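You operate a simulated robot arm through the tools that you are given. There is no shell and no other tool. Be economical: measure what you need, move in short steps, check, and stop when the job is done.

You run a simulated two-armed robot. Do the job below in one go: nothing can be reset, and whatever is moved stays where it is left.

Task
Set the lintel over the opening with both hands and wedge it level.
Fine: lay the pocket level on it, work the lintel wedge till the bubble sits between its marks, put the level back. Set down upright: pocket level.

It is judged by the outcome, as a careful person would: the job done as asked, and still so three seconds after it is handed in. It fails if anything else is knocked over, pushed out of place, dropped, spilled or broken.

Robot
Two 7-joint arms with two-finger parallel grippers on one trunk, on a base that drives. Base frame: it is fixed to the floor where the robot stands at the start and does not move with it; the origin is under the middle of the robot, x ahead of it, y to its left, z up. Units: mm, rad, N and s.
The left shoulder is at the start at [70, 163, 1120], the right one opposite. With the tool pointing down near the work surface each hand reaches from about 240 to 840 mm from the robot's upright axis, wherever it stands, measured 20 degrees to its own side. Places, roughly: lintel wedge [700, -800, 700]; top of the opening [700, -500, 700]; wedge (10x4x4 cm) [800, 300, 600]. Payload 3.43 kg a hand.
Tool frame (each hand has its own): the origin (TCP) lies between the finger pads and is the grasp point; the fingertips stand 34 mm ahead of it; z points along the fingers, y is the line along which they close. Largest opening 128 mm; finger width 24, thickness 12; the body of the gripper, 48 by 130 mm, starts 96 mm behind the TCP.
Orientation is that of the tool frame in the base frame, as [roll, pitch, yaw] about the fixed x, y, z axes, in that order (R = Rz(yaw) Ry(pitch) Rx(roll)). With the fingers straight down and closing along the base's y, the tool's x points along the base's -x, its y along +y and its z along -z.

Tools
- The arms move only by the tool nudge_tool. It takes "left_targets", "right_targets" or both (then of equal length, played together; a hand with none holds still); each is a list of rows, each a list of 6 numbers: the shift along the tool's x, y, z in mm, then the turn, a rotation vector about the tool's x, y, z in rad. In form: [[dx, dy, dz, wx, wy, wz], ...]. A call has 1 to 8 rows; each row shifts and turns the commanded pose from where the row before left it, along the tool's axes as they then stand. "left_grip" and "right_grip" are, for a hand that has rows, the closure in counts, from 0 (fully open) to 255 (shut), set as the call begins (left out, the last holds). A row lasts 0.2 s, in which the tool goes at most 50 mm and 0.15 rad; a call with a longer step from one row to the next is refused whole, and so is a gripper value outside its range. A pose out of reach is approached as far as the arm can. The call stops where the force on the tool passes 40 N (or 10 N more than at its start, if that is more) or the arm is blocked; 0.2 s more then pass. The fingers move at their own pace (about 153 mm/s each) and stop on an object; they squeeze with about 34 N. The grip force told is the motor's: it shows also when the fingers shut on nothing. Time passes only in rows, and 0.2 s behind the last, so rows that do not move let the fingers close. It gives the time, the measured TCP pose, the force on the tool (base axes), the opening and the grip force at its end, in the units of the frame above (readings bear some noise), with the torque about the TCP (base axes, N m) and any sound that the robot's microphone picked up.
- Cameras (640 x 400 px; columns grow to the right, rows downward): "scene" is now at [133.6, 9.4, 1335.6]; the picture's right is [0.10, -1.00, -0.00], its down [-0.69, -0.07, -0.72] and it looks along [0.72, 0.07, -0.69] (base axes); focal length 214 px, centre (320, 200). "left" rides on the left gripper at [76, 11, -160] in its tool frame; the picture's right is [-0.15, 0.99, 0.00], its down [-0.88, -0.13, -0.46] and it looks along [-0.45, -0.07, 0.89] (tool axes); focal length 234 px, centre (320, 200). "right" rides on the right gripper at [76, -11, -160] in its tool frame; the picture's right is [0.15, 0.99, 0.00], its down [-0.88, 0.13, -0.46] and it looks along [-0.45, 0.07, 0.89] (tool axes); focal length 234 px, centre (320, 200). There is no depth. A picture from a camera that has moved, and an enlarged one, comes with that camera's place and axes in the base frame and with its lens.
- camera(camera): a new picture of that camera. It takes no simulated time.
- raise_lower(by): slides the trunk up (or, below 0, down) by that many mm; the arms and the scene camera ride with it, the base frame stays. It gives what a move gives, with no picture.
- roll_base(legs): drives the robot by 1 to 6 legs, each [ahead, left, turn to the left] in mm, mm and rad, along the robot's own axes; the way and the turn of a leg run together, so that a leg with both is an arc; at most 1500 mm and 3.142 rad a leg. The arms and the cameras ride along, it lands a little off, and it stops where it bumps. It gives what a move gives.
- head_to(pan, tilt): turns the head with the scene camera to pan (to the left, within 1.501 rad either way) and tilt (down, from -0.506 to 1.204), counted from straight ahead of the robot. It gives what a move gives.
- zoom(camera, box): a new picture of the part [left, top, right, bottom] of that camera's present view, enlarged. It takes no simulated time.
- job_done(): hands the job in; it is judged then, once.

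Go step by step. Nothing tells you exact positions but the pictures and the camera data: compare them with the known pose of the tool, close in by small moves and look again before you grip or let go. The budget is 120 turns and 88 pictures, counting those below and the enlarged ones. Unless the task says otherwise, let go and move clear before handing in, and close with one line.

The tools are called as name(argument=value, ...) on one line, values as JSON. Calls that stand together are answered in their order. nudge_tool: Moves the arms, as the interface text tells. Its arguments: {"type":"object","properties":{"left_targets":{"type":"array"},"left_grip":{"type":"number"},"right_targets":{"type":"array"},"right_grip":{"type":"number"}},"required":[]} The other tools are called the same way: raise_lower (by) slides the trunk up or down; roll_base (legs) drives the base; head_to (pan, tilt) turns the head that bears the scene camera; camera (camera) takes a picture; zoom (camera, box) takes an enlarged picture of a part of a camera's view; job_done () hands the job in.

At the start:

```text
time_s: 0.0
left_tcp_pos: [623.5, -109.0, 1053.6]
left_tcp_rot: [3.141, 0.001, -3.141]
left_wrist_force: [0.3, 0.4, -0.2]
left_ft_torque: [-0.01, -0.01, 0.0]
left_grip_width: 128.3
left_grasp_force: 0.0
right_tcp_pos: [403.1, -446.4, 962.4]
right_tcp_rot: [-3.141, -0.001, -3.14]
right_wrist_force: [-0.6, 0.3, -1.5]
right_ft_torque: [-0.01, 0.0, -0.04]
right_grip_width: 128.0
right_grasp_force: 0.0
trunk travel left (down, up): [-600.0, 340.0]
robot x, y, heading: [0.4, -1.2, 0.001]
head pan, tilt: [0.096, 0.763]
```

scene: 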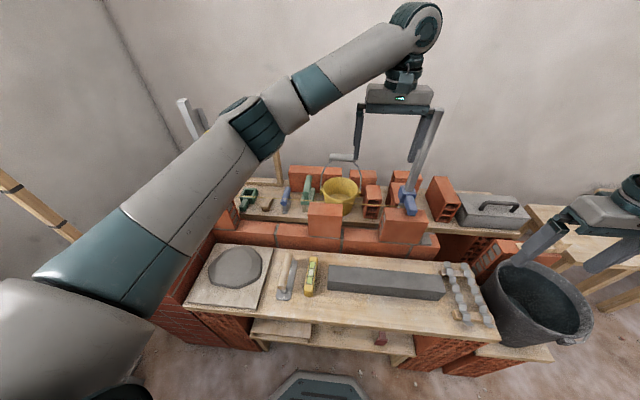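
right: 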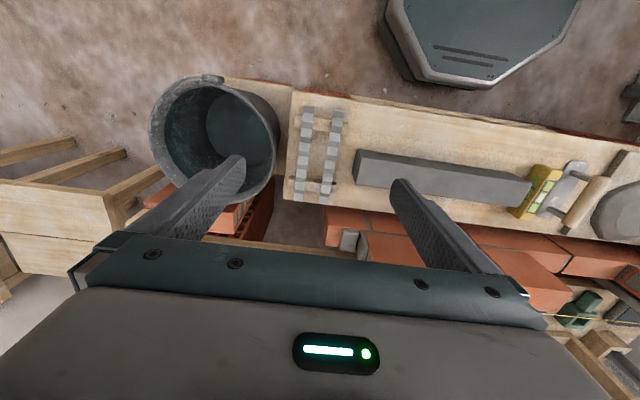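
left: 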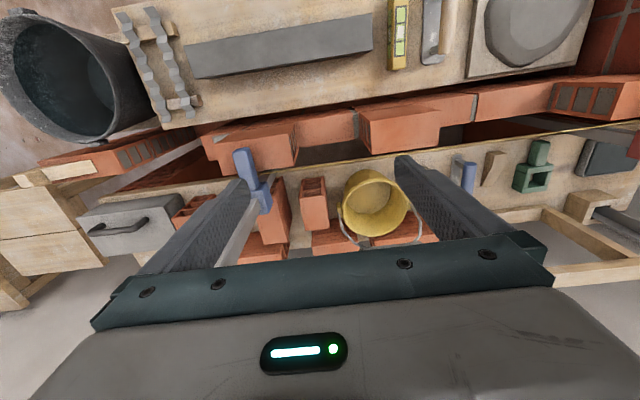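

I see a grey bar (likely the lintel) and a yellow pocket level on the plank bench, with a brick wall behind. I'll turn the head to look toward the opening around y=-500.

head_to(pan=-0.6, tilt=0.75)

camera(camera="scene")

zoom(camera="right", box=[140, 60, 640, 330])

```text
time_s: 1.1
left_tcp_pos: [625.4, -109.1, 1055.2]
left_tcp_rot: [3.14, 0.0, -3.14]
left_wrist_force: [0.0, -0.6, 0.3]
left_ft_torque: [-0.01, -0.01, 0.0]
left_grip_width: 127.6
left_grasp_force: 0.1
right_tcp_pos: [401.6, -445.9, 961.4]
right_tcp_rot: [-3.141, 0.0, 3.141]
right_wrist_force: [-0.1, 0.3, 0.0]
right_ft_torque: [-0.01, 0.04, 0.01]
right_grip_width: 128.1
right_grasp_force: 0.1
trunk travel left (down, up): [-600.0, 340.0]
robot x, y, heading: [-1.1, 0.7, 0.0]
head pan, tilt: [-0.6, 0.75]
```

```text
84 pictures are left
camera scene: at [120.0, -45.3, 1336.6], right [-0.56, -0.83, 0.0], down [-0.56, 0.38, -0.73], along [0.6, -0.41, -0.68], focal length 214 px, centre (320, 200)
```

scene: 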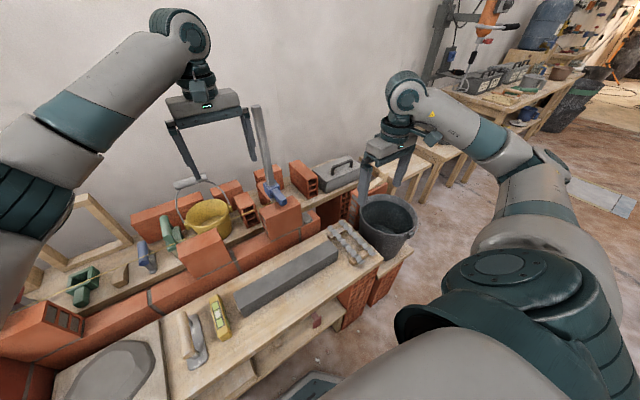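

```text
1.28 times, centred on (390, 195) of right
camera zoom: at [326.9, -457.4, 1121.7], right [-0.15, 0.99, 0.0], down [0.88, 0.13, 0.46], along [0.45, 0.07, -0.89], focal length 300 px, centre (230, 206)
```

zoom: 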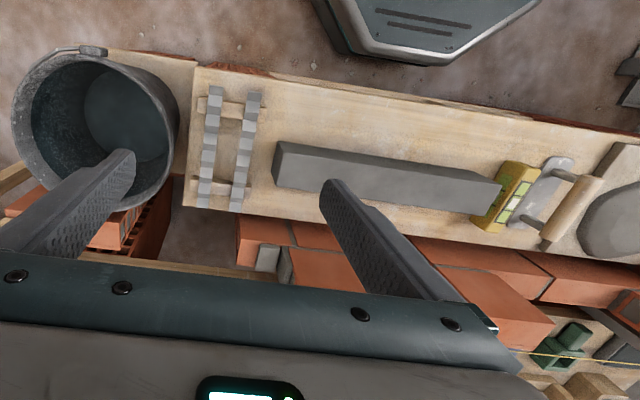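

The opening seems to be a gap at y≈-350…-600, between the wall's end and a pier behind the bucket. I zoom to look there.

zoom(camera="scene", box=[230, 140, 430, 280])

nudge_tool(right_targets=[[0, 0, -50, 0, 0, 0], [0, 0, -50, 0, 0, 0], [0, 0, -50, 0, 0, 0], [40, 0, 0, 0, 0, 0], [40, 0, 0, 0, 0, 0]], left_targets=[[0, 45, 0, 0, 0, 0], [0, 45, 0, 0, 0, 0], [0, 45, 0, 0, 0, 0], [0, 45, 0, 0, 0, 0], [0, 45, 0, 0, 0, 0]])

camera(camera="right")

camera(camera="scene")

```text
2.86 times, centred on (330, 210) of scene
camera zoom: at [120.0, -45.3, 1336.6], right [-0.56, -0.83, 0.0], down [-0.56, 0.38, -0.73], along [0.6, -0.41, -0.68], focal length 613 px, centre (291, 171)
```

zoom: 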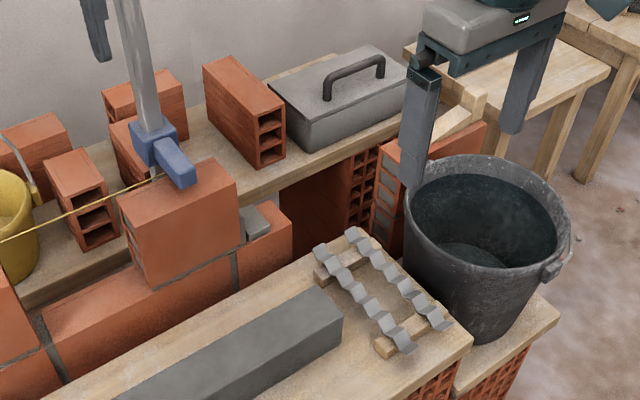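

```text
time_s: 2.5
left_tcp_pos: [622.0, 115.5, 1054.4]
left_tcp_rot: [3.14, -0.001, -3.14]
left_wrist_force: [0.1, 0.6, 0.1]
left_ft_torque: [0.01, -0.03, -0.01]
left_grip_width: 128.0
left_grasp_force: 0.0
right_tcp_pos: [288.5, -445.7, 1000.9]
right_tcp_rot: [-3.141, -0.464, -3.14]
right_wrist_force: [0.3, 0.3, 0.7]
right_ft_torque: [0.02, 0.03, -0.02]
right_grip_width: 128.1
right_grasp_force: 0.0
trunk travel left (down, up): [-600.0, 340.0]
robot x, y, heading: [-1.2, -1.5, -0.002]
head pan, tilt: [-0.6, 0.75]
stopped in row 5 (right hand): the arm was blocked; the commanded pose is now the measured one
```

```text
81 pictures are left
camera right: at [293.5, -456.7, 1177.4], right [-0.13, 0.99, 0.07], down [0.99, 0.13, 0.02], along [0.01, 0.07, -1.0], focal length 234 px, centre (320, 200)
```

right: 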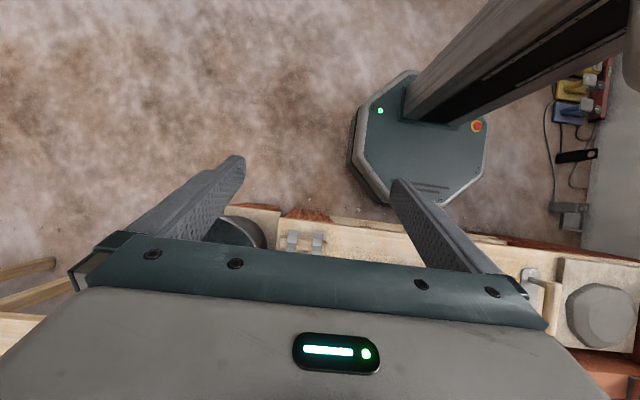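

```text
80 pictures are left
camera scene: at [119.6, -45.3, 1336.6], right [-0.56, -0.83, 0.0], down [-0.56, 0.39, -0.73], along [0.6, -0.41, -0.68], focal length 214 px, centre (320, 200)
```

scene: 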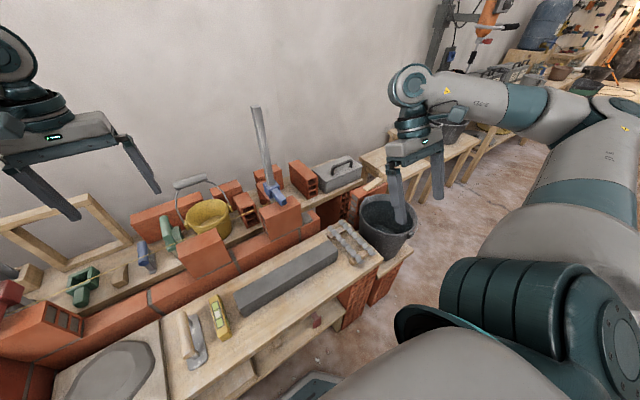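

The left bearing is the wall-end brick. I zoom on the right bearing behind the bucket.

zoom(camera="scene", box=[290, 150, 430, 260])

```text
3.64 times, centred on (360, 205) of scene
camera zoom: at [119.6, -45.3, 1336.6], right [-0.56, -0.83, 0.0], down [-0.56, 0.39, -0.73], along [0.6, -0.41, -0.68], focal length 780 px, centre (174, 182)
```

zoom: 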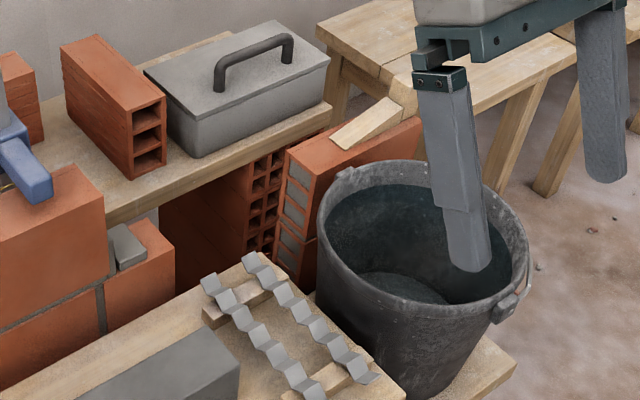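

The right bearing is a brick pier with a wooden wedge on top, behind the bucket. I straighten the right hand and drive right for a better view.

nudge_tool(right_targets=[[-45, 0, 0, 0, 0, 0], [-30, 0, 0, 0, 0.15, 0], [-30, 0, 0, 0, 0.15, 0], [-30, 0, 0, 0, 0.16, 0]])

roll_base(legs=[[0, -450, 0]])

head_to(pan=-0.1, tilt=0.75)

camera(camera="scene")

```text
refused: row 4 steps farther than a row can; nothing moved
```

```text
time_s: 5.1
left_tcp_pos: [620.7, -325.1, 1052.9]
left_tcp_rot: [3.141, 0.002, -3.141]
left_wrist_force: [-0.5, -0.1, -0.4]
left_ft_torque: [0.01, 0.01, 0.02]
left_grip_width: 128.0
left_grasp_force: 0.0
right_tcp_pos: [290.2, -886.6, 1001.8]
right_tcp_rot: [3.14, -0.46, 3.141]
right_wrist_force: [-0.1, 0.2, 0.1]
right_ft_torque: [0.0, 0.0, 0.02]
right_grip_width: 128.1
right_grasp_force: 0.0
trunk travel left (down, up): [-600.0, 340.0]
robot x, y, heading: [1.1, -444.0, -0.003]
head pan, tilt: [-0.6, 0.75]
```

```text
time_s: 6.1
left_tcp_pos: [622.5, -325.8, 1053.8]
left_tcp_rot: [3.141, 0.0, 3.141]
left_wrist_force: [0.5, 0.2, 0.3]
left_ft_torque: [0.02, 0.01, -0.05]
left_grip_width: 127.9
left_grasp_force: 0.2
right_tcp_pos: [289.0, -885.1, 1000.2]
right_tcp_rot: [3.14, -0.461, -3.14]
right_wrist_force: [-1.0, -0.1, -0.7]
right_ft_torque: [-0.01, -0.02, 0.0]
right_grip_width: 128.1
right_grasp_force: 0.0
trunk travel left (down, up): [-600.0, 340.0]
robot x, y, heading: [-1.5, -440.1, 0.001]
head pan, tilt: [-0.099, 0.75]
```

```text
78 pictures are left
camera scene: at [133.6, -447.4, 1336.6], right [-0.1, -0.99, 0.0], down [-0.68, 0.07, -0.73], along [0.73, -0.07, -0.68], focal length 214 px, centre (320, 200)
```

scene: 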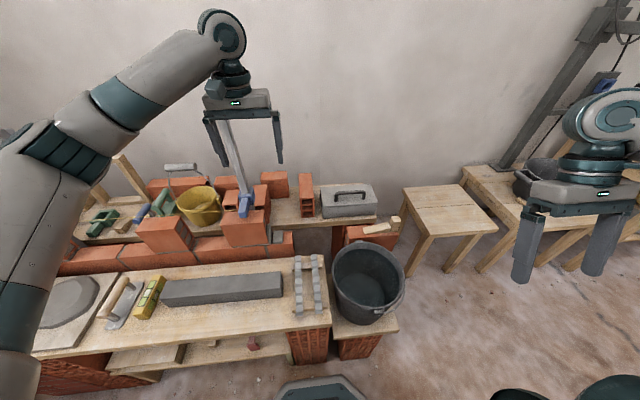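

Good view now. I zoom on the opening and on the lintel and level.

zoom(camera="scene", box=[250, 190, 430, 300])

zoom(camera="scene", box=[100, 240, 300, 350])

```text
3.56 times, centred on (340, 245) of scene
camera zoom: at [133.6, -447.4, 1336.6], right [-0.1, -0.99, 0.0], down [-0.68, 0.07, -0.73], along [0.73, -0.07, -0.68], focal length 763 px, centre (249, 40)
```

zoom: 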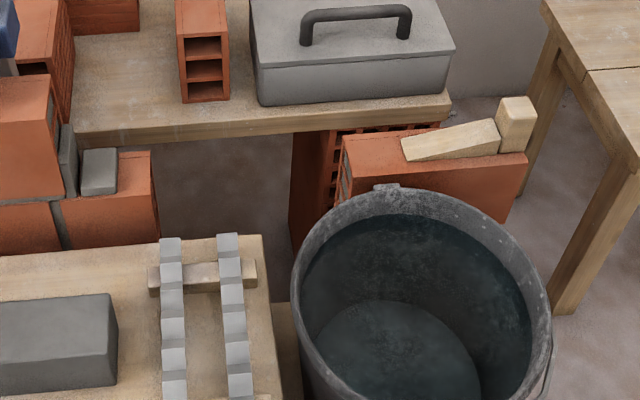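

```text
3.20 times, centred on (200, 295) of scene
camera zoom: at [133.6, -447.4, 1336.6], right [-0.1, -0.99, 0.0], down [-0.68, 0.07, -0.73], along [0.73, -0.07, -0.68], focal length 686 px, centre (704, -104)
```

zoom: 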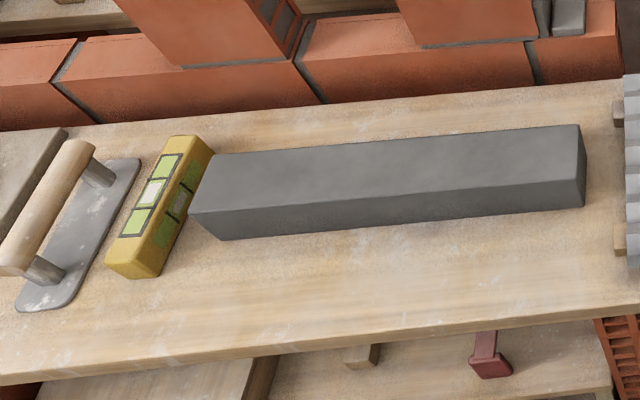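

I measure with the wrist cameras: left hand over the left bearing, right hand straightened and brought over the wedge side.

nudge_tool(left_targets=[[40, 0, 0, 0, 0, 0], [40, 0, 0, 0, 0, 0], [40, 0, 0, 0, 0, 0], [40, 0, 0, 0, 0, 0], [0, 0, 30, 0, 0, 0]], right_targets=[[-40, 20, 0, 0, -0.115, 0], [-40, 30, 0, 0, -0.115, 0], [-40, 30, 0, 0, -0.115, 0], [-40, 30, 0, 0, -0.115, 0], [-40, 30, 0, 0, 0, 0]])

camera(camera="left")

camera(camera="right")

```text
time_s: 7.3
left_tcp_pos: [463.4, -323.8, 1024.2]
left_tcp_rot: [3.141, -0.004, 3.141]
left_wrist_force: [0.2, 0.1, -0.1]
left_ft_torque: [-0.03, 0.05, -0.06]
left_grip_width: 128.3
left_grasp_force: 0.0
right_tcp_pos: [484.8, -745.1, 955.2]
right_tcp_rot: [3.141, -0.003, 3.14]
right_wrist_force: [1.2, -0.3, -0.1]
right_ft_torque: [-0.02, 0.07, -0.02]
right_grip_width: 127.9
right_grasp_force: 0.0
trunk travel left (down, up): [-600.0, 340.0]
robot x, y, heading: [-0.8, -440.0, -0.005]
head pan, tilt: [-0.099, 0.75]
```

```text
75 pictures are left
camera left: at [387.4, -311.7, 1183.3], right [0.15, 0.99, 0.0], down [0.88, -0.13, 0.45], along [0.45, -0.07, -0.89], focal length 234 px, centre (320, 200)
```

left: 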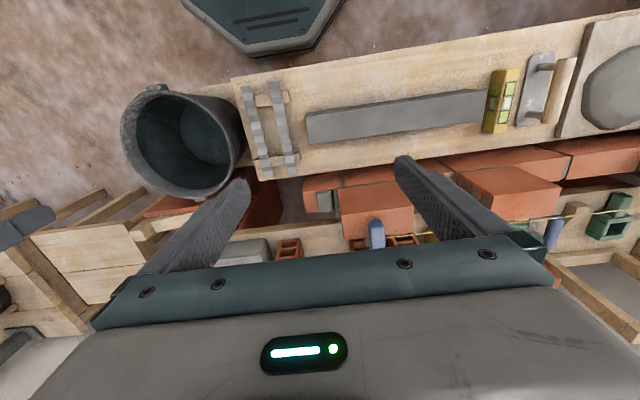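

```text
74 pictures are left
camera right: at [410.3, -757.7, 1116.3], right [-0.15, 0.99, 0.0], down [0.88, 0.13, 0.45], along [0.45, 0.07, -0.89], focal length 234 px, centre (320, 200)
```

right: 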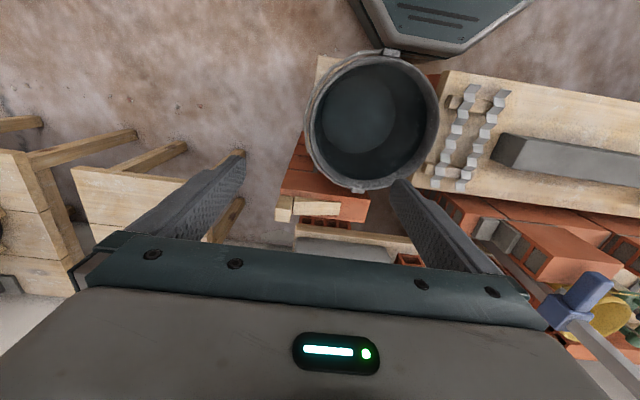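

Both ends are in view. I zoom in both views for measurement.

zoom(camera="right", box=[240, 150, 440, 260])

zoom(camera="left", box=[220, 70, 560, 250])

```text
3.20 times, centred on (340, 205) of right
camera zoom: at [410.3, -757.7, 1116.3], right [-0.15, 0.99, 0.0], down [0.88, 0.13, 0.45], along [0.45, 0.07, -0.89], focal length 749 px, centre (256, 184)
```

zoom: 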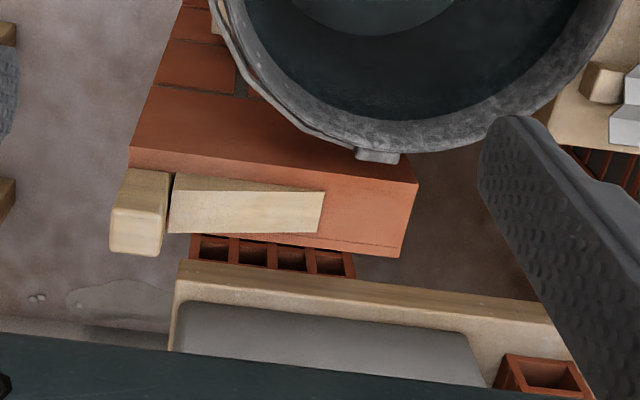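

```text
1.88 times, centred on (390, 160) of left
camera zoom: at [387.4, -311.7, 1183.3], right [0.15, 0.99, 0.0], down [0.88, -0.13, 0.45], along [0.45, -0.07, -0.89], focal length 441 px, centre (188, 275)
```

zoom: 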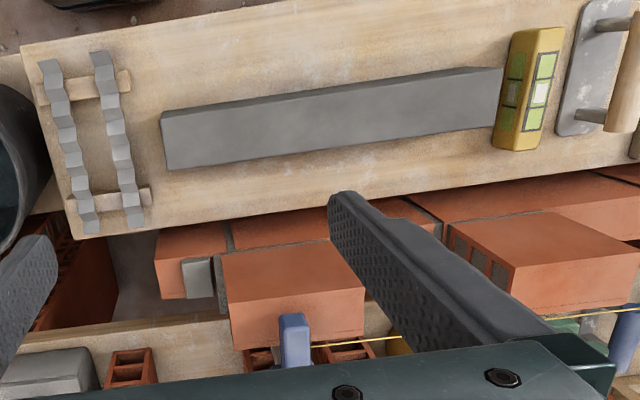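

The wedge lies at about (645,-680…-775). I lower the right hand nearer for a better-triangulated measure of the heights.

nudge_tool(right_targets=[[0, 40, 30, 0, 0, 0], [0, 40, 30, 0, 0, 0], [0, 20, 40, 0, 0, 0]])

zoom(camera="right", box=[150, 130, 450, 300])

```text
time_s: 8.1
left_tcp_pos: [461.5, -325.0, 1026.2]
left_tcp_rot: [3.14, 0.0, -3.14]
left_wrist_force: [0.7, -0.4, -0.5]
left_ft_torque: [-0.02, 0.02, 0.01]
left_grip_width: 127.9
left_grasp_force: 0.1
right_tcp_pos: [481.8, -646.4, 854.9]
right_tcp_rot: [3.14, -0.002, -3.141]
right_wrist_force: [0.9, 0.4, -0.3]
right_ft_torque: [-0.01, -0.02, -0.01]
right_grip_width: 128.0
right_grasp_force: 0.0
trunk travel left (down, up): [-600.0, 340.0]
robot x, y, heading: [-0.0, -444.3, -0.006]
head pan, tilt: [-0.099, 0.75]
```

```text
2.13 times, centred on (300, 215) of right
camera zoom: at [406.5, -659.1, 1015.0], right [-0.15, 0.99, 0.0], down [0.88, 0.13, 0.45], along [0.45, 0.07, -0.89], focal length 500 px, centre (363, 168)
```

zoom: 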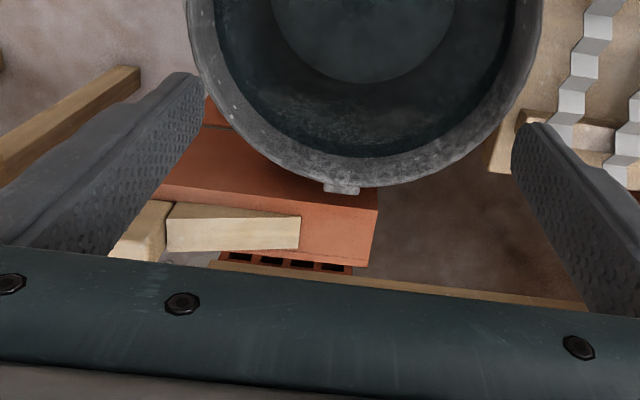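

The pier tops sit near z≈663, with the wedge tip at (650,-675). The left pad top is around z≈690, and the lintel is about 400x70. I drive back left to pick up the lintel, with the hands turned so the fingers close along x.

nudge_tool(right_targets=[[0, 0, -40, 0, 0, -0.14], [0, 0, -40, 0, 0, -0.14], [0, 0, 0, 0, 0, -0.14], [0, 0, 0, 0, 0, -0.14], [0, 0, 0, 0, 0, -0.14], [0, 0, 0, 0, 0, -0.14], [0, 0, 0, 0, 0, -0.14], [0, 0, 0, 0, 0, -0.14]], left_targets=[[0, 0, 0, 0, 0, 0.14], [0, 0, 0, 0, 0, 0.14], [0, 0, 0, 0, 0, 0.14], [0, 0, 0, 0, 0, 0.14], [0, 0, 0, 0, 0, 0.14], [0, 0, 0, 0, 0, 0.14], [0, 0, 0, 0, 0, 0.14], [0, 0, 0, 0, 0, 0.14]])

roll_base(legs=[[0, 250, 0]])

nudge_tool(right_targets=[[0, 0, 0, 0, 0, -0.15], [0, 0, 0, 0, 0, -0.15], [0, 0, 0, 0, 0, -0.15]], left_targets=[[0, 0, 0, 0, 0, 0.15], [0, 0, 0, 0, 0, 0.15], [0, 0, 0, 0, 0, 0.15]])

camera(camera="scene")

camera(camera="left")

camera(camera="right")

```text
time_s: 9.9
left_tcp_pos: [461.4, -325.0, 1024.1]
left_tcp_rot: [-3.141, -0.001, 2.02]
left_wrist_force: [0.0, -0.3, -0.6]
left_ft_torque: [-0.02, -0.02, -0.03]
left_grip_width: 128.0
left_grasp_force: 0.1
right_tcp_pos: [481.0, -646.1, 936.1]
right_tcp_rot: [3.139, 0.0, -2.02]
right_wrist_force: [0.9, 0.9, 0.0]
right_ft_torque: [0.0, 0.0, -0.02]
right_grip_width: 128.1
right_grasp_force: 0.0
trunk travel left (down, up): [-600.0, 340.0]
robot x, y, heading: [1.8, -439.9, 0.0]
head pan, tilt: [-0.099, 0.75]
```

```text
time_s: 11.7
left_tcp_pos: [461.7, -77.2, 1022.9]
left_tcp_rot: [3.141, 0.001, 2.022]
left_wrist_force: [0.7, -0.3, -0.2]
left_ft_torque: [-0.02, -0.01, 0.02]
left_grip_width: 127.8
left_grasp_force: 0.1
right_tcp_pos: [482.1, -398.9, 935.8]
right_tcp_rot: [3.139, 0.001, -2.022]
right_wrist_force: [-0.4, -0.3, -0.2]
right_ft_torque: [0.0, 0.01, 0.03]
right_grip_width: 128.0
right_grasp_force: 0.1
trunk travel left (down, up): [-600.0, 340.0]
robot x, y, heading: [2.1, -196.0, 0.002]
head pan, tilt: [-0.099, 0.75]
```

```text
time_s: 12.5
left_tcp_pos: [461.9, -77.4, 1023.6]
left_tcp_rot: [3.141, 0.0, 1.57]
left_wrist_force: [0.9, -0.3, -0.2]
left_ft_torque: [0.04, -0.02, -0.01]
left_grip_width: 128.1
left_grasp_force: 0.0
right_tcp_pos: [481.6, -398.3, 934.8]
right_tcp_rot: [3.141, 0.0, -1.871]
right_wrist_force: [-0.1, 0.2, 0.0]
right_ft_torque: [0.01, 0.0, 0.01]
right_grip_width: 127.8
right_grasp_force: 0.0
right hand out of reach, approached as far as the arm can: row 2, 3
trunk travel left (down, up): [-600.0, 340.0]
robot x, y, heading: [3.3, -195.0, 0.001]
head pan, tilt: [-0.099, 0.75]
```

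```text
70 pictures are left
camera scene: at [133.7, -201.2, 1336.6], right [-0.1, -1.0, 0.0], down [-0.68, 0.07, -0.73], along [0.73, -0.07, -0.68], focal length 214 px, centre (320, 200)
```

scene: 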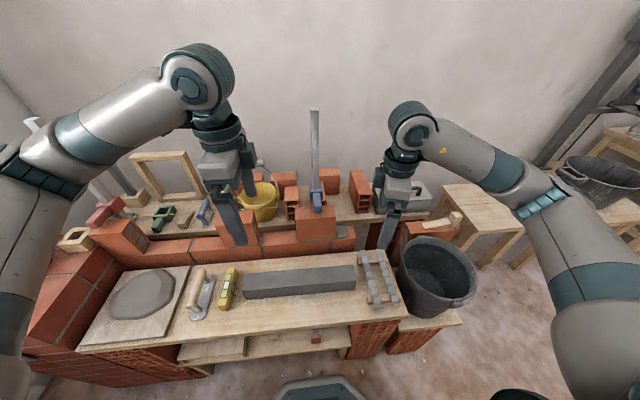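

```text
69 pictures are left
camera left: at [472.1, -1.7, 1183.4], right [0.99, -0.15, 0.0], down [-0.13, -0.88, 0.46], along [-0.07, -0.45, -0.89], focal length 234 px, centre (320, 200)
```

left: 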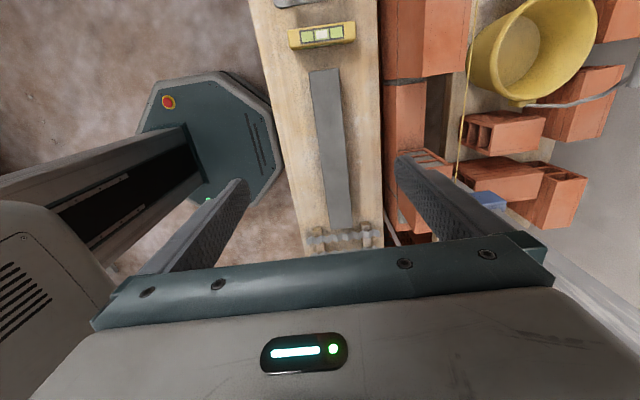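

```text
68 pictures are left
camera right: at [470.3, -475.6, 1094.8], right [-0.99, 0.15, 0.0], down [0.14, 0.88, 0.46], along [0.07, 0.45, -0.89], focal length 234 px, centre (320, 200)
```

right: 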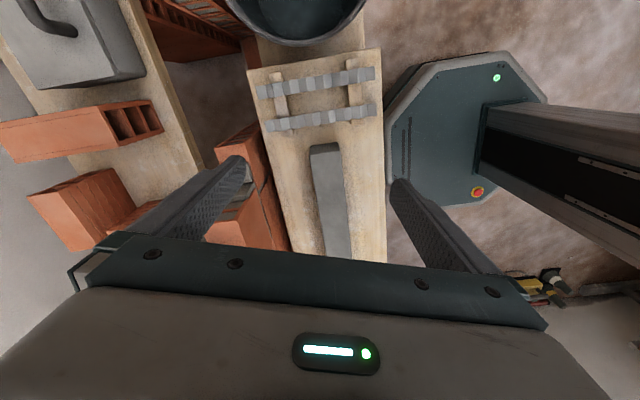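

I zoom both wrist views to pin down the lintel's height and ends.

zoom(camera="left", box=[260, 10, 420, 250])

zoom(camera="right", box=[240, 50, 400, 270])

```text
1.67 times, centred on (340, 130) of left
camera zoom: at [472.1, -1.7, 1183.4], right [0.99, -0.15, 0.0], down [-0.13, -0.88, 0.46], along [-0.07, -0.45, -0.89], focal length 390 px, centre (287, 317)
```

zoom: 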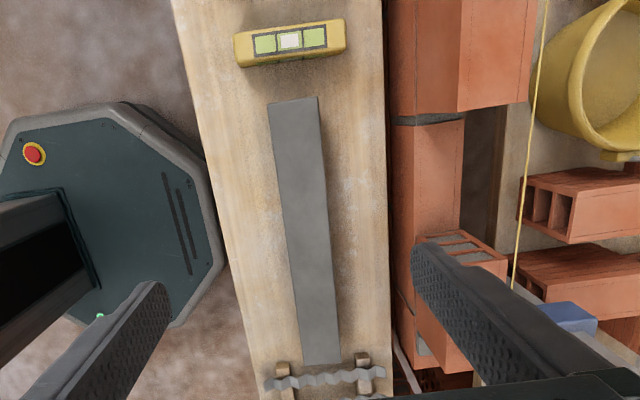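

```text
1.82 times, centred on (320, 160) of right
camera zoom: at [470.3, -475.6, 1094.8], right [-0.99, 0.15, 0.0], down [0.14, 0.88, 0.46], along [0.07, 0.45, -0.89], focal length 426 px, centre (320, 273)
```

zoom: 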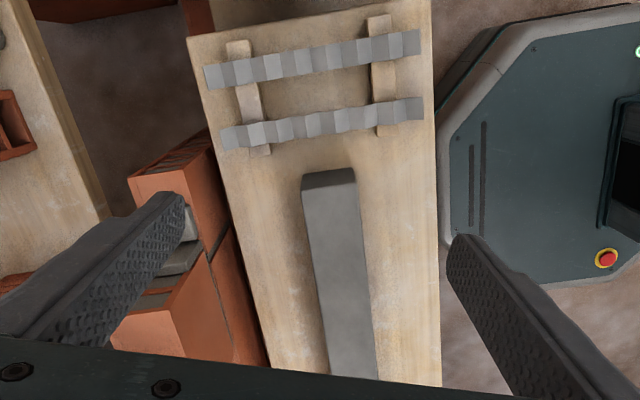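

Lintel: top z≈660, about 370x56x53, spanning y≈15…-356 with x centre ≈477. I bring both hands over it at y=-95 and -245, staying high.

nudge_tool(left_targets=[[-9, 7, 40, 0, 0, 0], [-9, 8, 40, 0, 0, 0], [0, 0, 40, 0, 0, 0], [0, 0, 40, 0, 0, 0], [0, 0, 40, 0, 0, 0]], right_targets=[[-38, 3, 20, 0, 0, 0], [-38, 2, 20, 0, 0, 0], [-38, 0, 20, 0, 0, 0], [-39, 0, 20, 0, 0, 0], [0, 0, 30, 0, 0, 0]])

camera(camera="left")

camera(camera="right")

```text
time_s: 13.7
left_tcp_pos: [477.8, -99.1, 825.6]
left_tcp_rot: [-3.141, -0.002, 1.573]
left_wrist_force: [0.3, -0.3, 0.4]
left_ft_torque: [0.01, 0.02, 0.03]
left_grip_width: 128.1
left_grasp_force: 0.0
right_tcp_pos: [521.7, -252.5, 823.6]
right_tcp_rot: [3.141, 0.0, -1.872]
right_wrist_force: [-0.1, -0.8, 0.0]
right_ft_torque: [0.0, 0.03, 0.01]
right_grip_width: 127.9
right_grasp_force: 0.1
trunk travel left (down, up): [-600.0, 340.0]
robot x, y, heading: [-1.0, -195.2, 0.002]
head pan, tilt: [-0.099, 0.75]
```

```text
65 pictures are left
camera left: at [488.1, -21.6, 984.5], right [0.99, -0.14, 0.0], down [-0.13, -0.88, 0.45], along [-0.07, -0.45, -0.89], focal length 234 px, centre (320, 200)
```

left: 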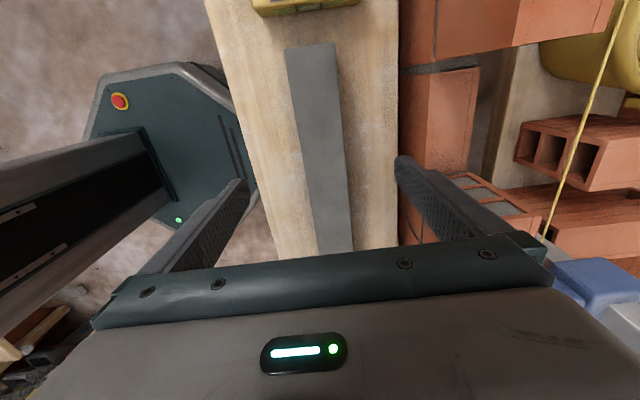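

```text
64 pictures are left
camera right: at [510.5, -329.3, 983.3], right [-0.99, 0.15, 0.0], down [0.14, 0.88, 0.46], along [0.07, 0.45, -0.89], focal length 234 px, centre (320, 200)
```

right: 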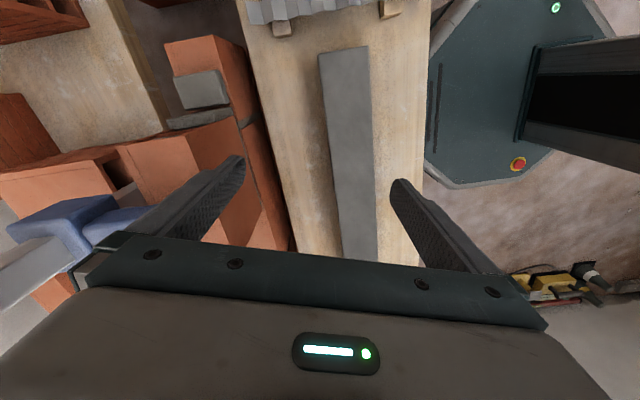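

The right hand stands 0.3 rad short in yaw and 44 mm too far ahead. I try to finish the turn here.

nudge_tool(right_targets=[[6, 44, 0, 0, 0, 0], [0, 0, 0, 0, 0, -0.15], [0, 0, 0, 0, 0, -0.15]])

```text
time_s: 14.5
left_tcp_pos: [477.0, -96.4, 825.6]
left_tcp_rot: [-3.141, 0.0, 1.575]
left_wrist_force: [-0.5, 0.5, 0.1]
left_ft_torque: [-0.02, -0.01, 0.0]
left_grip_width: 128.1
left_grasp_force: 0.1
right_tcp_pos: [475.8, -244.4, 825.6]
right_tcp_rot: [3.141, 0.001, -1.619]
right_wrist_force: [-0.1, 0.0, -0.3]
right_ft_torque: [-0.05, -0.01, 0.0]
right_grip_width: 128.1
right_grasp_force: 0.0
right hand out of reach, approached as far as the arm can: row 3
trunk travel left (down, up): [-600.0, 340.0]
robot x, y, heading: [-2.9, -196.2, -0.003]
head pan, tilt: [-0.099, 0.75]
```

Nearly there (-1.62). Before lifting anything, I rehearse the placing pose empty: drive 330 mm right and extend both hands over the opening.

roll_base(legs=[[0, -330, 0]])

nudge_tool(left_targets=[[0, 43, 0, 0, 0, 0], [0, 43, 0, 0, 0, 0], [0, 43, 0, 0, 0, 0], [0, 43, 0, 0, 0, 0]], right_targets=[[0, -43, 0, 0, 0, 0], [0, -43, 0, 0, 0, 0], [0, -43, 0, 0, 0, 0], [0, -43, 0, 0, 0, -0.05]])

camera(camera="left")

camera(camera="right")

```text
time_s: 16.7
left_tcp_pos: [476.6, -429.6, 825.9]
left_tcp_rot: [-3.141, -0.001, 1.574]
left_wrist_force: [-0.1, -1.3, -0.2]
left_ft_torque: [-0.01, 0.02, -0.01]
left_grip_width: 127.9
left_grasp_force: 0.1
right_tcp_pos: [476.8, -576.8, 824.7]
right_tcp_rot: [3.14, 0.003, -1.623]
right_wrist_force: [-0.4, -0.9, 0.5]
right_ft_torque: [0.01, -0.03, -0.04]
right_grip_width: 128.0
right_grasp_force: 0.0
trunk travel left (down, up): [-600.0, 340.0]
robot x, y, heading: [-1.3, -522.5, 0.004]
head pan, tilt: [-0.099, 0.75]
```

```text
time_s: 17.7
left_tcp_pos: [650.3, -429.4, 823.5]
left_tcp_rot: [-3.141, 0.0, 1.57]
left_wrist_force: [0.4, 0.3, -0.7]
left_ft_torque: [-0.02, -0.02, 0.03]
left_grip_width: 128.2
left_grasp_force: 0.0
right_tcp_pos: [478.8, -577.1, 825.9]
right_tcp_rot: [3.14, 0.001, -1.624]
right_wrist_force: [0.3, 0.2, 0.3]
right_ft_torque: [0.02, 0.04, 0.02]
right_grip_width: 127.9
right_grasp_force: 0.0
right hand out of reach, approached as far as the arm can: row 1, 2, 3, 4
trunk travel left (down, up): [-600.0, 340.0]
robot x, y, heading: [3.1, -525.9, -0.003]
head pan, tilt: [-0.099, 0.75]
```

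```text
63 pictures are left
camera left: at [660.3, -351.5, 983.1], right [0.99, -0.15, 0.0], down [-0.13, -0.88, 0.45], along [-0.07, -0.45, -0.89], focal length 234 px, centre (320, 200)
```

left: 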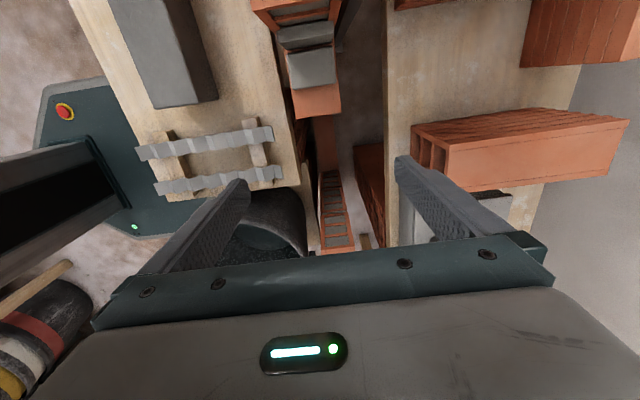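

```text
62 pictures are left
camera right: at [485.8, -654.0, 983.9], right [-1.0, -0.1, 0.0], down [-0.08, 0.89, 0.46], along [-0.05, 0.45, -0.89], focal length 234 px, centre (320, 200)
```

right: 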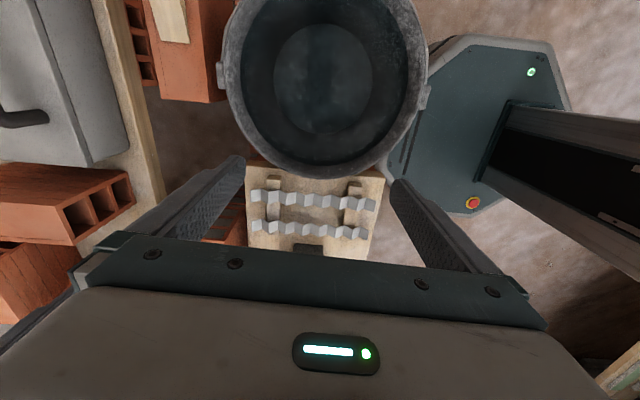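

The right wrist is at its joint limit this way round. I turn it the other way, to yaw +1.57, then extend.

nudge_tool(right_targets=[[0, 0, -10, 0, 0, 0.148], [0, 0, -10, 0, 0, 0.148], [0, 0, 0, 0, 0, 0.148], [0, 0, 0, 0, 0, 0.148], [0, 0, 0, 0, 0, 0.148], [0, 0, 0, 0, 0, 0.148], [0, 0, 0, 0, 0, 0.148]])

nudge_tool(right_targets=[[0, 0, 0, 0, 0, 0.148], [0, 0, 0, 0, 0, 0.148], [0, 0, 0, 0, 0, 0.148], [0, 0, 0, 0, 0, 0.148], [0, 0, 0, 0, 0, 0.148], [0, 0, 0, 0, 0, 0.148], [0, 0, 0, 0, 0, 0.148]])

nudge_tool(right_targets=[[0, 0, 0, 0, 0, 0.148], [0, 0, 0, 0, 0, 0.148], [0, 0, 0, 0, 0, 0.148], [0, 0, 0, 0, 0, 0.148], [0, 0, 0, 0, 0, 0.148], [0, 0, 0, 0, 0, 0.148], [0, 0, 0, 0, 0, 0.148]])

```text
time_s: 19.3
left_tcp_pos: [649.4, -427.8, 823.7]
left_tcp_rot: [3.14, 0.0, 1.573]
left_wrist_force: [-0.1, 0.0, -0.8]
left_ft_torque: [0.0, 0.01, 0.0]
left_grip_width: 128.0
left_grasp_force: 0.0
right_tcp_pos: [477.8, -577.1, 843.8]
right_tcp_rot: [3.141, 0.001, -2.611]
right_wrist_force: [-0.1, -0.1, 0.2]
right_ft_torque: [0.03, 0.0, -0.04]
right_grip_width: 128.3
right_grasp_force: 0.0
trunk travel left (down, up): [-600.0, 340.0]
robot x, y, heading: [-1.8, -529.2, -0.001]
head pan, tilt: [-0.099, 0.75]
```

```text
time_s: 20.9
left_tcp_pos: [648.8, -428.8, 824.0]
left_tcp_rot: [3.142, 0.001, 1.573]
left_wrist_force: [0.5, 0.9, 0.5]
left_ft_torque: [-0.01, -0.04, 0.02]
left_grip_width: 127.8
left_grasp_force: 0.0
right_tcp_pos: [478.2, -577.1, 846.3]
right_tcp_rot: [-3.141, -0.002, 2.634]
right_wrist_force: [0.3, -0.5, 0.1]
right_ft_torque: [0.01, 0.0, -0.03]
right_grip_width: 128.0
right_grasp_force: 0.0
trunk travel left (down, up): [-600.0, 340.0]
robot x, y, heading: [0.8, -524.2, -0.003]
head pan, tilt: [-0.099, 0.75]
```

```text
time_s: 22.5
left_tcp_pos: [648.9, -427.3, 824.2]
left_tcp_rot: [3.142, -0.002, 1.571]
left_wrist_force: [-0.6, 0.3, 0.5]
left_ft_torque: [-0.01, -0.01, -0.03]
left_grip_width: 127.9
left_grasp_force: 0.0
right_tcp_pos: [477.7, -578.1, 844.7]
right_tcp_rot: [-3.139, 0.0, 1.601]
right_wrist_force: [-0.8, 0.4, 0.6]
right_ft_torque: [0.01, -0.01, 0.01]
right_grip_width: 128.0
right_grasp_force: 0.2
trunk travel left (down, up): [-600.0, 340.0]
robot x, y, heading: [-2.2, -525.1, -0.007]
head pan, tilt: [-0.099, 0.75]
```

It turned freely. I extend the right hand over the opening and check from its camera.

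nudge_tool(right_targets=[[0, 43, 0, 0, 0, 0.03], [0, 43, 0, 0, 0, 0], [0, 43, 10, 0, 0, 0], [0, 43, 10, 0, 0, 0]])

camera(camera="right")

camera(camera="scene")

zoom(camera="left", box=[240, 0, 420, 180])

```text
time_s: 23.5
left_tcp_pos: [648.7, -427.5, 824.3]
left_tcp_rot: [-3.14, 0.0, 1.571]
left_wrist_force: [1.0, -0.2, -0.2]
left_ft_torque: [0.01, -0.01, 0.0]
left_grip_width: 128.0
left_grasp_force: 0.1
right_tcp_pos: [651.5, -574.4, 823.5]
right_tcp_rot: [-3.14, 0.001, 1.572]
right_wrist_force: [-0.7, 0.4, -0.1]
right_ft_torque: [-0.01, 0.0, -0.02]
right_grip_width: 127.9
right_grasp_force: 0.1
trunk travel left (down, up): [-600.0, 340.0]
robot x, y, heading: [-2.7, -524.9, 0.001]
head pan, tilt: [-0.099, 0.75]
```

```text
61 pictures are left
camera right: at [640.7, -499.5, 983.5], right [0.99, 0.15, 0.0], down [0.13, -0.88, 0.45], along [0.07, -0.45, -0.89], focal length 234 px, centre (320, 200)
```

right: 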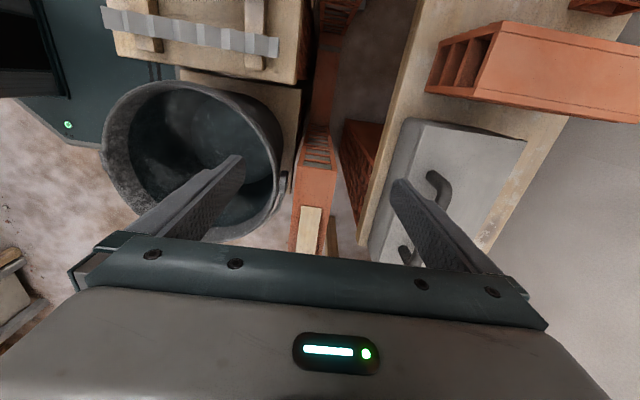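

```text
60 pictures are left
camera scene: at [134.3, -531.7, 1336.5], right [-0.1, -0.99, 0.0], down [-0.68, 0.07, -0.73], along [0.73, -0.07, -0.68], focal length 214 px, centre (320, 200)
```

scene: 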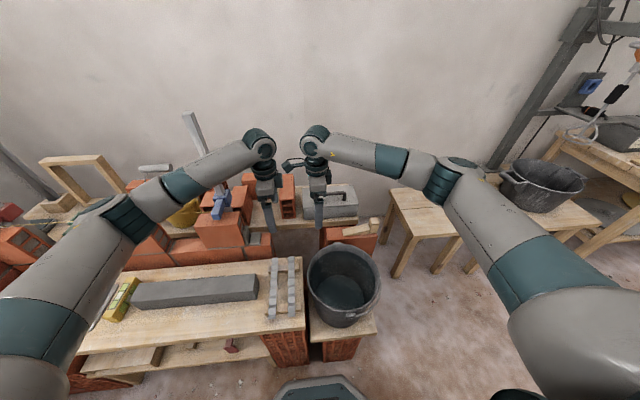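

```text
2.22 times, centred on (330, 90) of left
camera zoom: at [659.8, -351.0, 983.1], right [0.99, -0.15, 0.0], down [-0.13, -0.88, 0.46], along [-0.07, -0.45, -0.89], focal length 520 px, centre (298, 444)
```

zoom: 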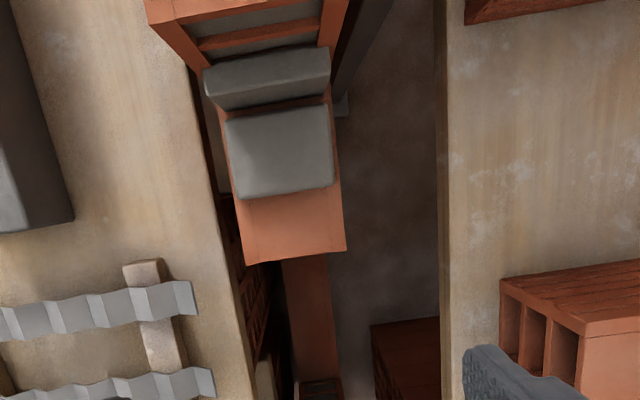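

The placing pose is reachable by both hands. The pad spans y≈-356…-323 at x≈652, and the mortar face is at y≈-319, so the lintel's left end goes to y≈-327. I retract and return to the lintel.

nudge_tool(left_targets=[[0, -43, 0, 0, 0, 0], [0, -43, 0, 0, 0, 0], [0, -43, 0, 0, 0, 0], [0, -43, 0, 0, 0, 0]], right_targets=[[0, -43, 0, 0, 0, 0], [0, -43, 0, 0, 0, 0], [0, -43, 0, 0, 0, 0], [0, -44, 0, 0, 0, 0]])

roll_base(legs=[[0, 330, 0]])

camera(camera="right")

camera(camera="left")

```text
time_s: 24.5
left_tcp_pos: [477.0, -427.1, 825.2]
left_tcp_rot: [3.139, 0.001, 1.572]
left_wrist_force: [-0.1, 0.3, 0.6]
left_ft_torque: [-0.01, 0.02, 0.01]
left_grip_width: 127.9
left_grasp_force: 0.0
right_tcp_pos: [475.9, -577.1, 825.2]
right_tcp_rot: [-3.141, -0.001, 1.571]
right_wrist_force: [-0.4, 0.3, 0.4]
right_ft_torque: [0.0, -0.03, -0.01]
right_grip_width: 128.0
right_grasp_force: 0.0
trunk travel left (down, up): [-600.0, 340.0]
robot x, y, heading: [-1.2, -525.9, -0.002]
head pan, tilt: [-0.099, 0.75]
```

```text
time_s: 26.7
left_tcp_pos: [477.6, -91.2, 824.7]
left_tcp_rot: [3.141, 0.0, 1.568]
left_wrist_force: [-0.8, -0.6, -0.2]
left_ft_torque: [-0.02, -0.02, -0.01]
left_grip_width: 127.9
left_grasp_force: 0.0
right_tcp_pos: [478.6, -239.3, 824.3]
right_tcp_rot: [-3.14, 0.0, 1.569]
right_wrist_force: [-0.5, 0.5, 0.5]
right_ft_torque: [0.0, 0.02, 0.01]
right_grip_width: 128.2
right_grasp_force: 0.0
trunk travel left (down, up): [-600.0, 340.0]
robot x, y, heading: [0.0, -185.1, -0.008]
head pan, tilt: [-0.099, 0.75]
```

```text
58 pictures are left
camera right: at [467.9, -164.0, 983.7], right [0.99, 0.14, 0.0], down [0.13, -0.88, 0.46], along [0.06, -0.45, -0.89], focal length 234 px, centre (320, 200)
```

right: 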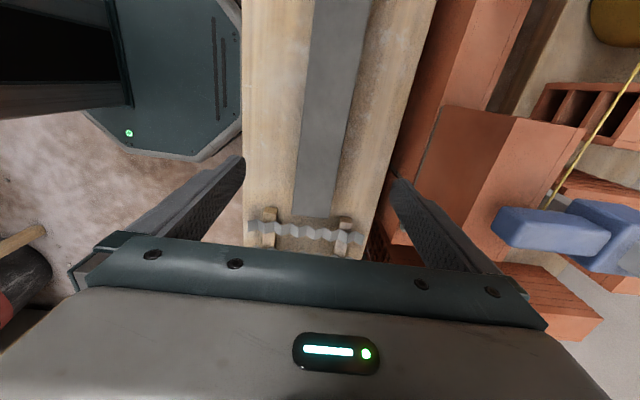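

```text
57 pictures are left
camera left: at [489.7, -14.4, 984.4], right [0.99, -0.15, 0.0], down [-0.13, -0.88, 0.46], along [-0.07, -0.45, -0.89], focal length 234 px, centre (320, 200)
```

left: 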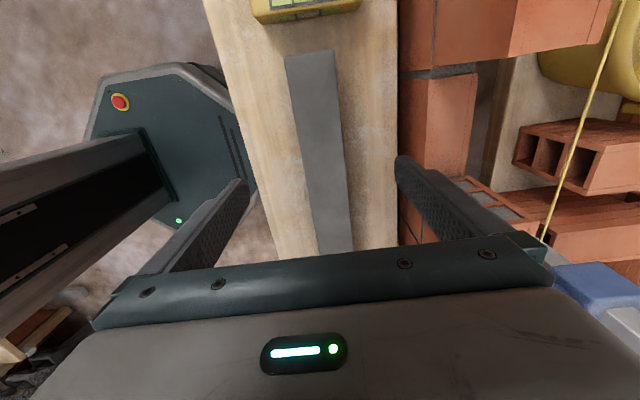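

Both hands straddle the lintel. I descend to TCP z≈658, so the tips stay above the plank, and look.

nudge_tool(left_targets=[[-4, 1, 42, 0, 0, 0], [0, 1, 42, 0, 0, 0], [0, 0, 42, 0, 0, 0], [0, 0, 40, 0, 0, 0]], right_targets=[[-6, 1, 42, 0, 0, 0], [0, 1, 42, 0, 0, 0], [0, 0, 42, 0, 0, 0], [0, 0, 40, 0, 0, 0]])

camera(camera="left")

camera(camera="right")

```text
time_s: 27.7
left_tcp_pos: [482.2, -94.2, 658.1]
left_tcp_rot: [-3.14, 0.001, 1.568]
left_wrist_force: [-1.0, 0.9, -0.5]
left_ft_torque: [0.01, -0.03, -0.02]
left_grip_width: 127.9
left_grasp_force: 0.0
right_tcp_pos: [479.7, -246.2, 658.3]
right_tcp_rot: [-3.14, -0.001, 1.57]
right_wrist_force: [0.5, 0.4, -0.1]
right_ft_torque: [-0.02, 0.01, 0.01]
right_grip_width: 128.0
right_grasp_force: 0.1
trunk travel left (down, up): [-600.0, 340.0]
robot x, y, heading: [0.4, -188.4, -0.006]
head pan, tilt: [-0.099, 0.75]
```

```text
56 pictures are left
camera left: at [492.3, -18.5, 817.1], right [0.99, -0.15, 0.0], down [-0.13, -0.88, 0.46], along [-0.07, -0.45, -0.89], focal length 234 px, centre (320, 200)
```

left: 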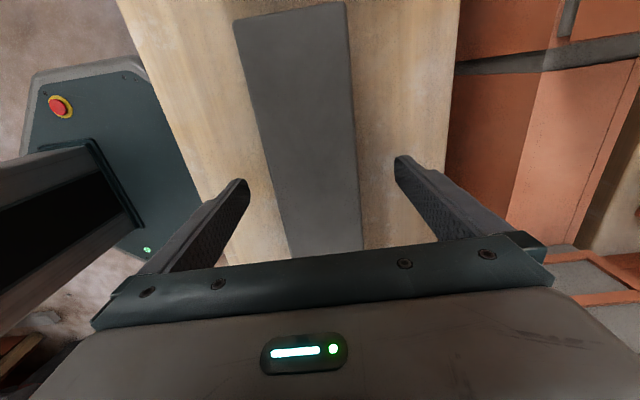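

```text
55 pictures are left
camera right: at [469.1, -170.9, 817.5], right [0.99, 0.15, 0.0], down [0.13, -0.88, 0.46], along [0.06, -0.45, -0.89], focal length 234 px, centre (320, 200)
```

right: 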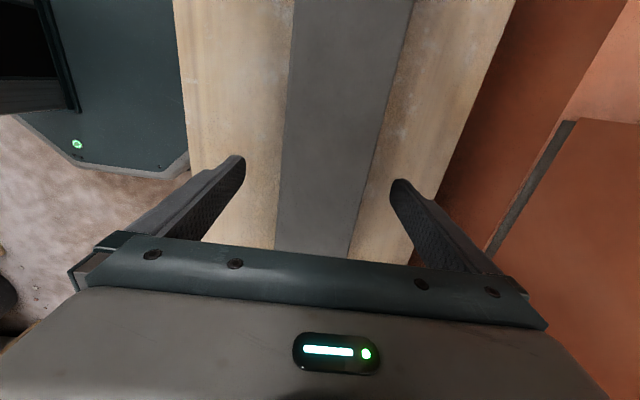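

The fingers straddle the lintel well and overlap it by about 40 mm. I close both hands.

nudge_tool(left_targets=[[0, 0, 0, 0, 0, 0], [0, 0, 0, 0, 0, 0], [0, 0, 0, 0, 0, 0], [0, 0, 0, 0, 0, 0]], right_targets=[[0, 0, 0, 0, 0, 0], [0, 0, 0, 0, 0, 0], [0, 0, 0, 0, 0, 0], [0, 0, 0, 0, 0, 0]], left_grip=255, right_grip=255)

```text
time_s: 28.7
left_tcp_pos: [481.3, -95.6, 657.5]
left_tcp_rot: [-3.14, -0.001, 1.567]
left_wrist_force: [-6.9, 0.1, 2.2]
left_ft_torque: [0.29, -0.16, -0.77]
left_grip_width: 59.8
left_grasp_force: 34.0
right_tcp_pos: [478.7, -246.8, 658.5]
right_tcp_rot: [-3.139, -0.002, 1.566]
right_wrist_force: [5.5, 1.2, 1.4]
right_ft_torque: [0.15, -0.04, -0.3]
right_grip_width: 60.2
right_grasp_force: 34.0
trunk travel left (down, up): [-600.0, 340.0]
robot x, y, heading: [2.0, -188.4, -0.007]
head pan, tilt: [-0.099, 0.75]
```

Both hands grip at 60 mm. I lift slowly together.

nudge_tool(left_targets=[[0, 0, -8, 0, 0, 0], [0, 0, -15, 0, 0, 0], [0, 0, -20, 0, 0, 0], [0, 0, -20, 0, 0, 0], [0, 0, -20, 0, 0, 0], [0, 0, -20, 0, 0, 0], [0, 0, -20, 0, 0, 0]], right_targets=[[0, 0, -8, 0, 0, 0], [0, 0, -15, 0, 0, 0], [0, 0, -20, 0, 0, 0], [0, 0, -20, 0, 0, 0], [0, 0, -20, 0, 0, 0], [0, 0, -20, 0, 0, 0], [0, 0, -20, 0, 0, 0]])

camera(camera="scene")

```text
time_s: 30.3
left_tcp_pos: [481.3, -95.7, 780.3]
left_tcp_rot: [-3.141, -0.004, 1.569]
left_wrist_force: [-13.0, -0.1, -14.2]
left_ft_torque: [-0.02, 0.14, -1.07]
left_grip_width: 60.1
left_grasp_force: 33.9
right_tcp_pos: [479.7, -246.0, 781.2]
right_tcp_rot: [-3.139, -0.001, 1.569]
right_wrist_force: [12.0, -0.1, 1.0]
right_ft_torque: [1.15, -0.17, -0.84]
right_grip_width: 60.0
right_grasp_force: 34.3
trunk travel left (down, up): [-600.0, 340.0]
robot x, y, heading: [3.0, -188.5, -0.005]
head pan, tilt: [-0.099, 0.75]
```

```text
54 pictures are left
camera scene: at [135.2, -194.6, 1336.5], right [-0.1, -0.99, 0.0], down [-0.68, 0.07, -0.73], along [0.73, -0.08, -0.68], focal length 214 px, centre (320, 200)
```

scene: 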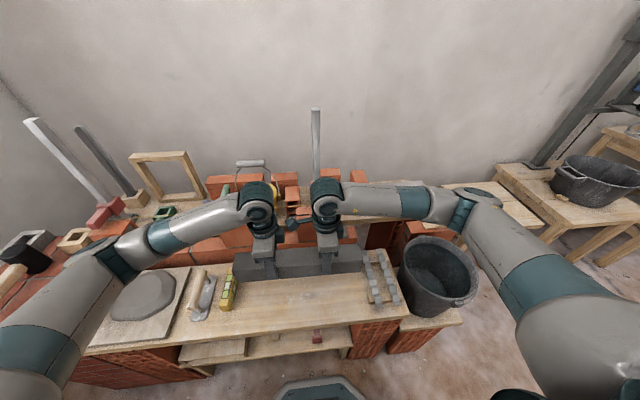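

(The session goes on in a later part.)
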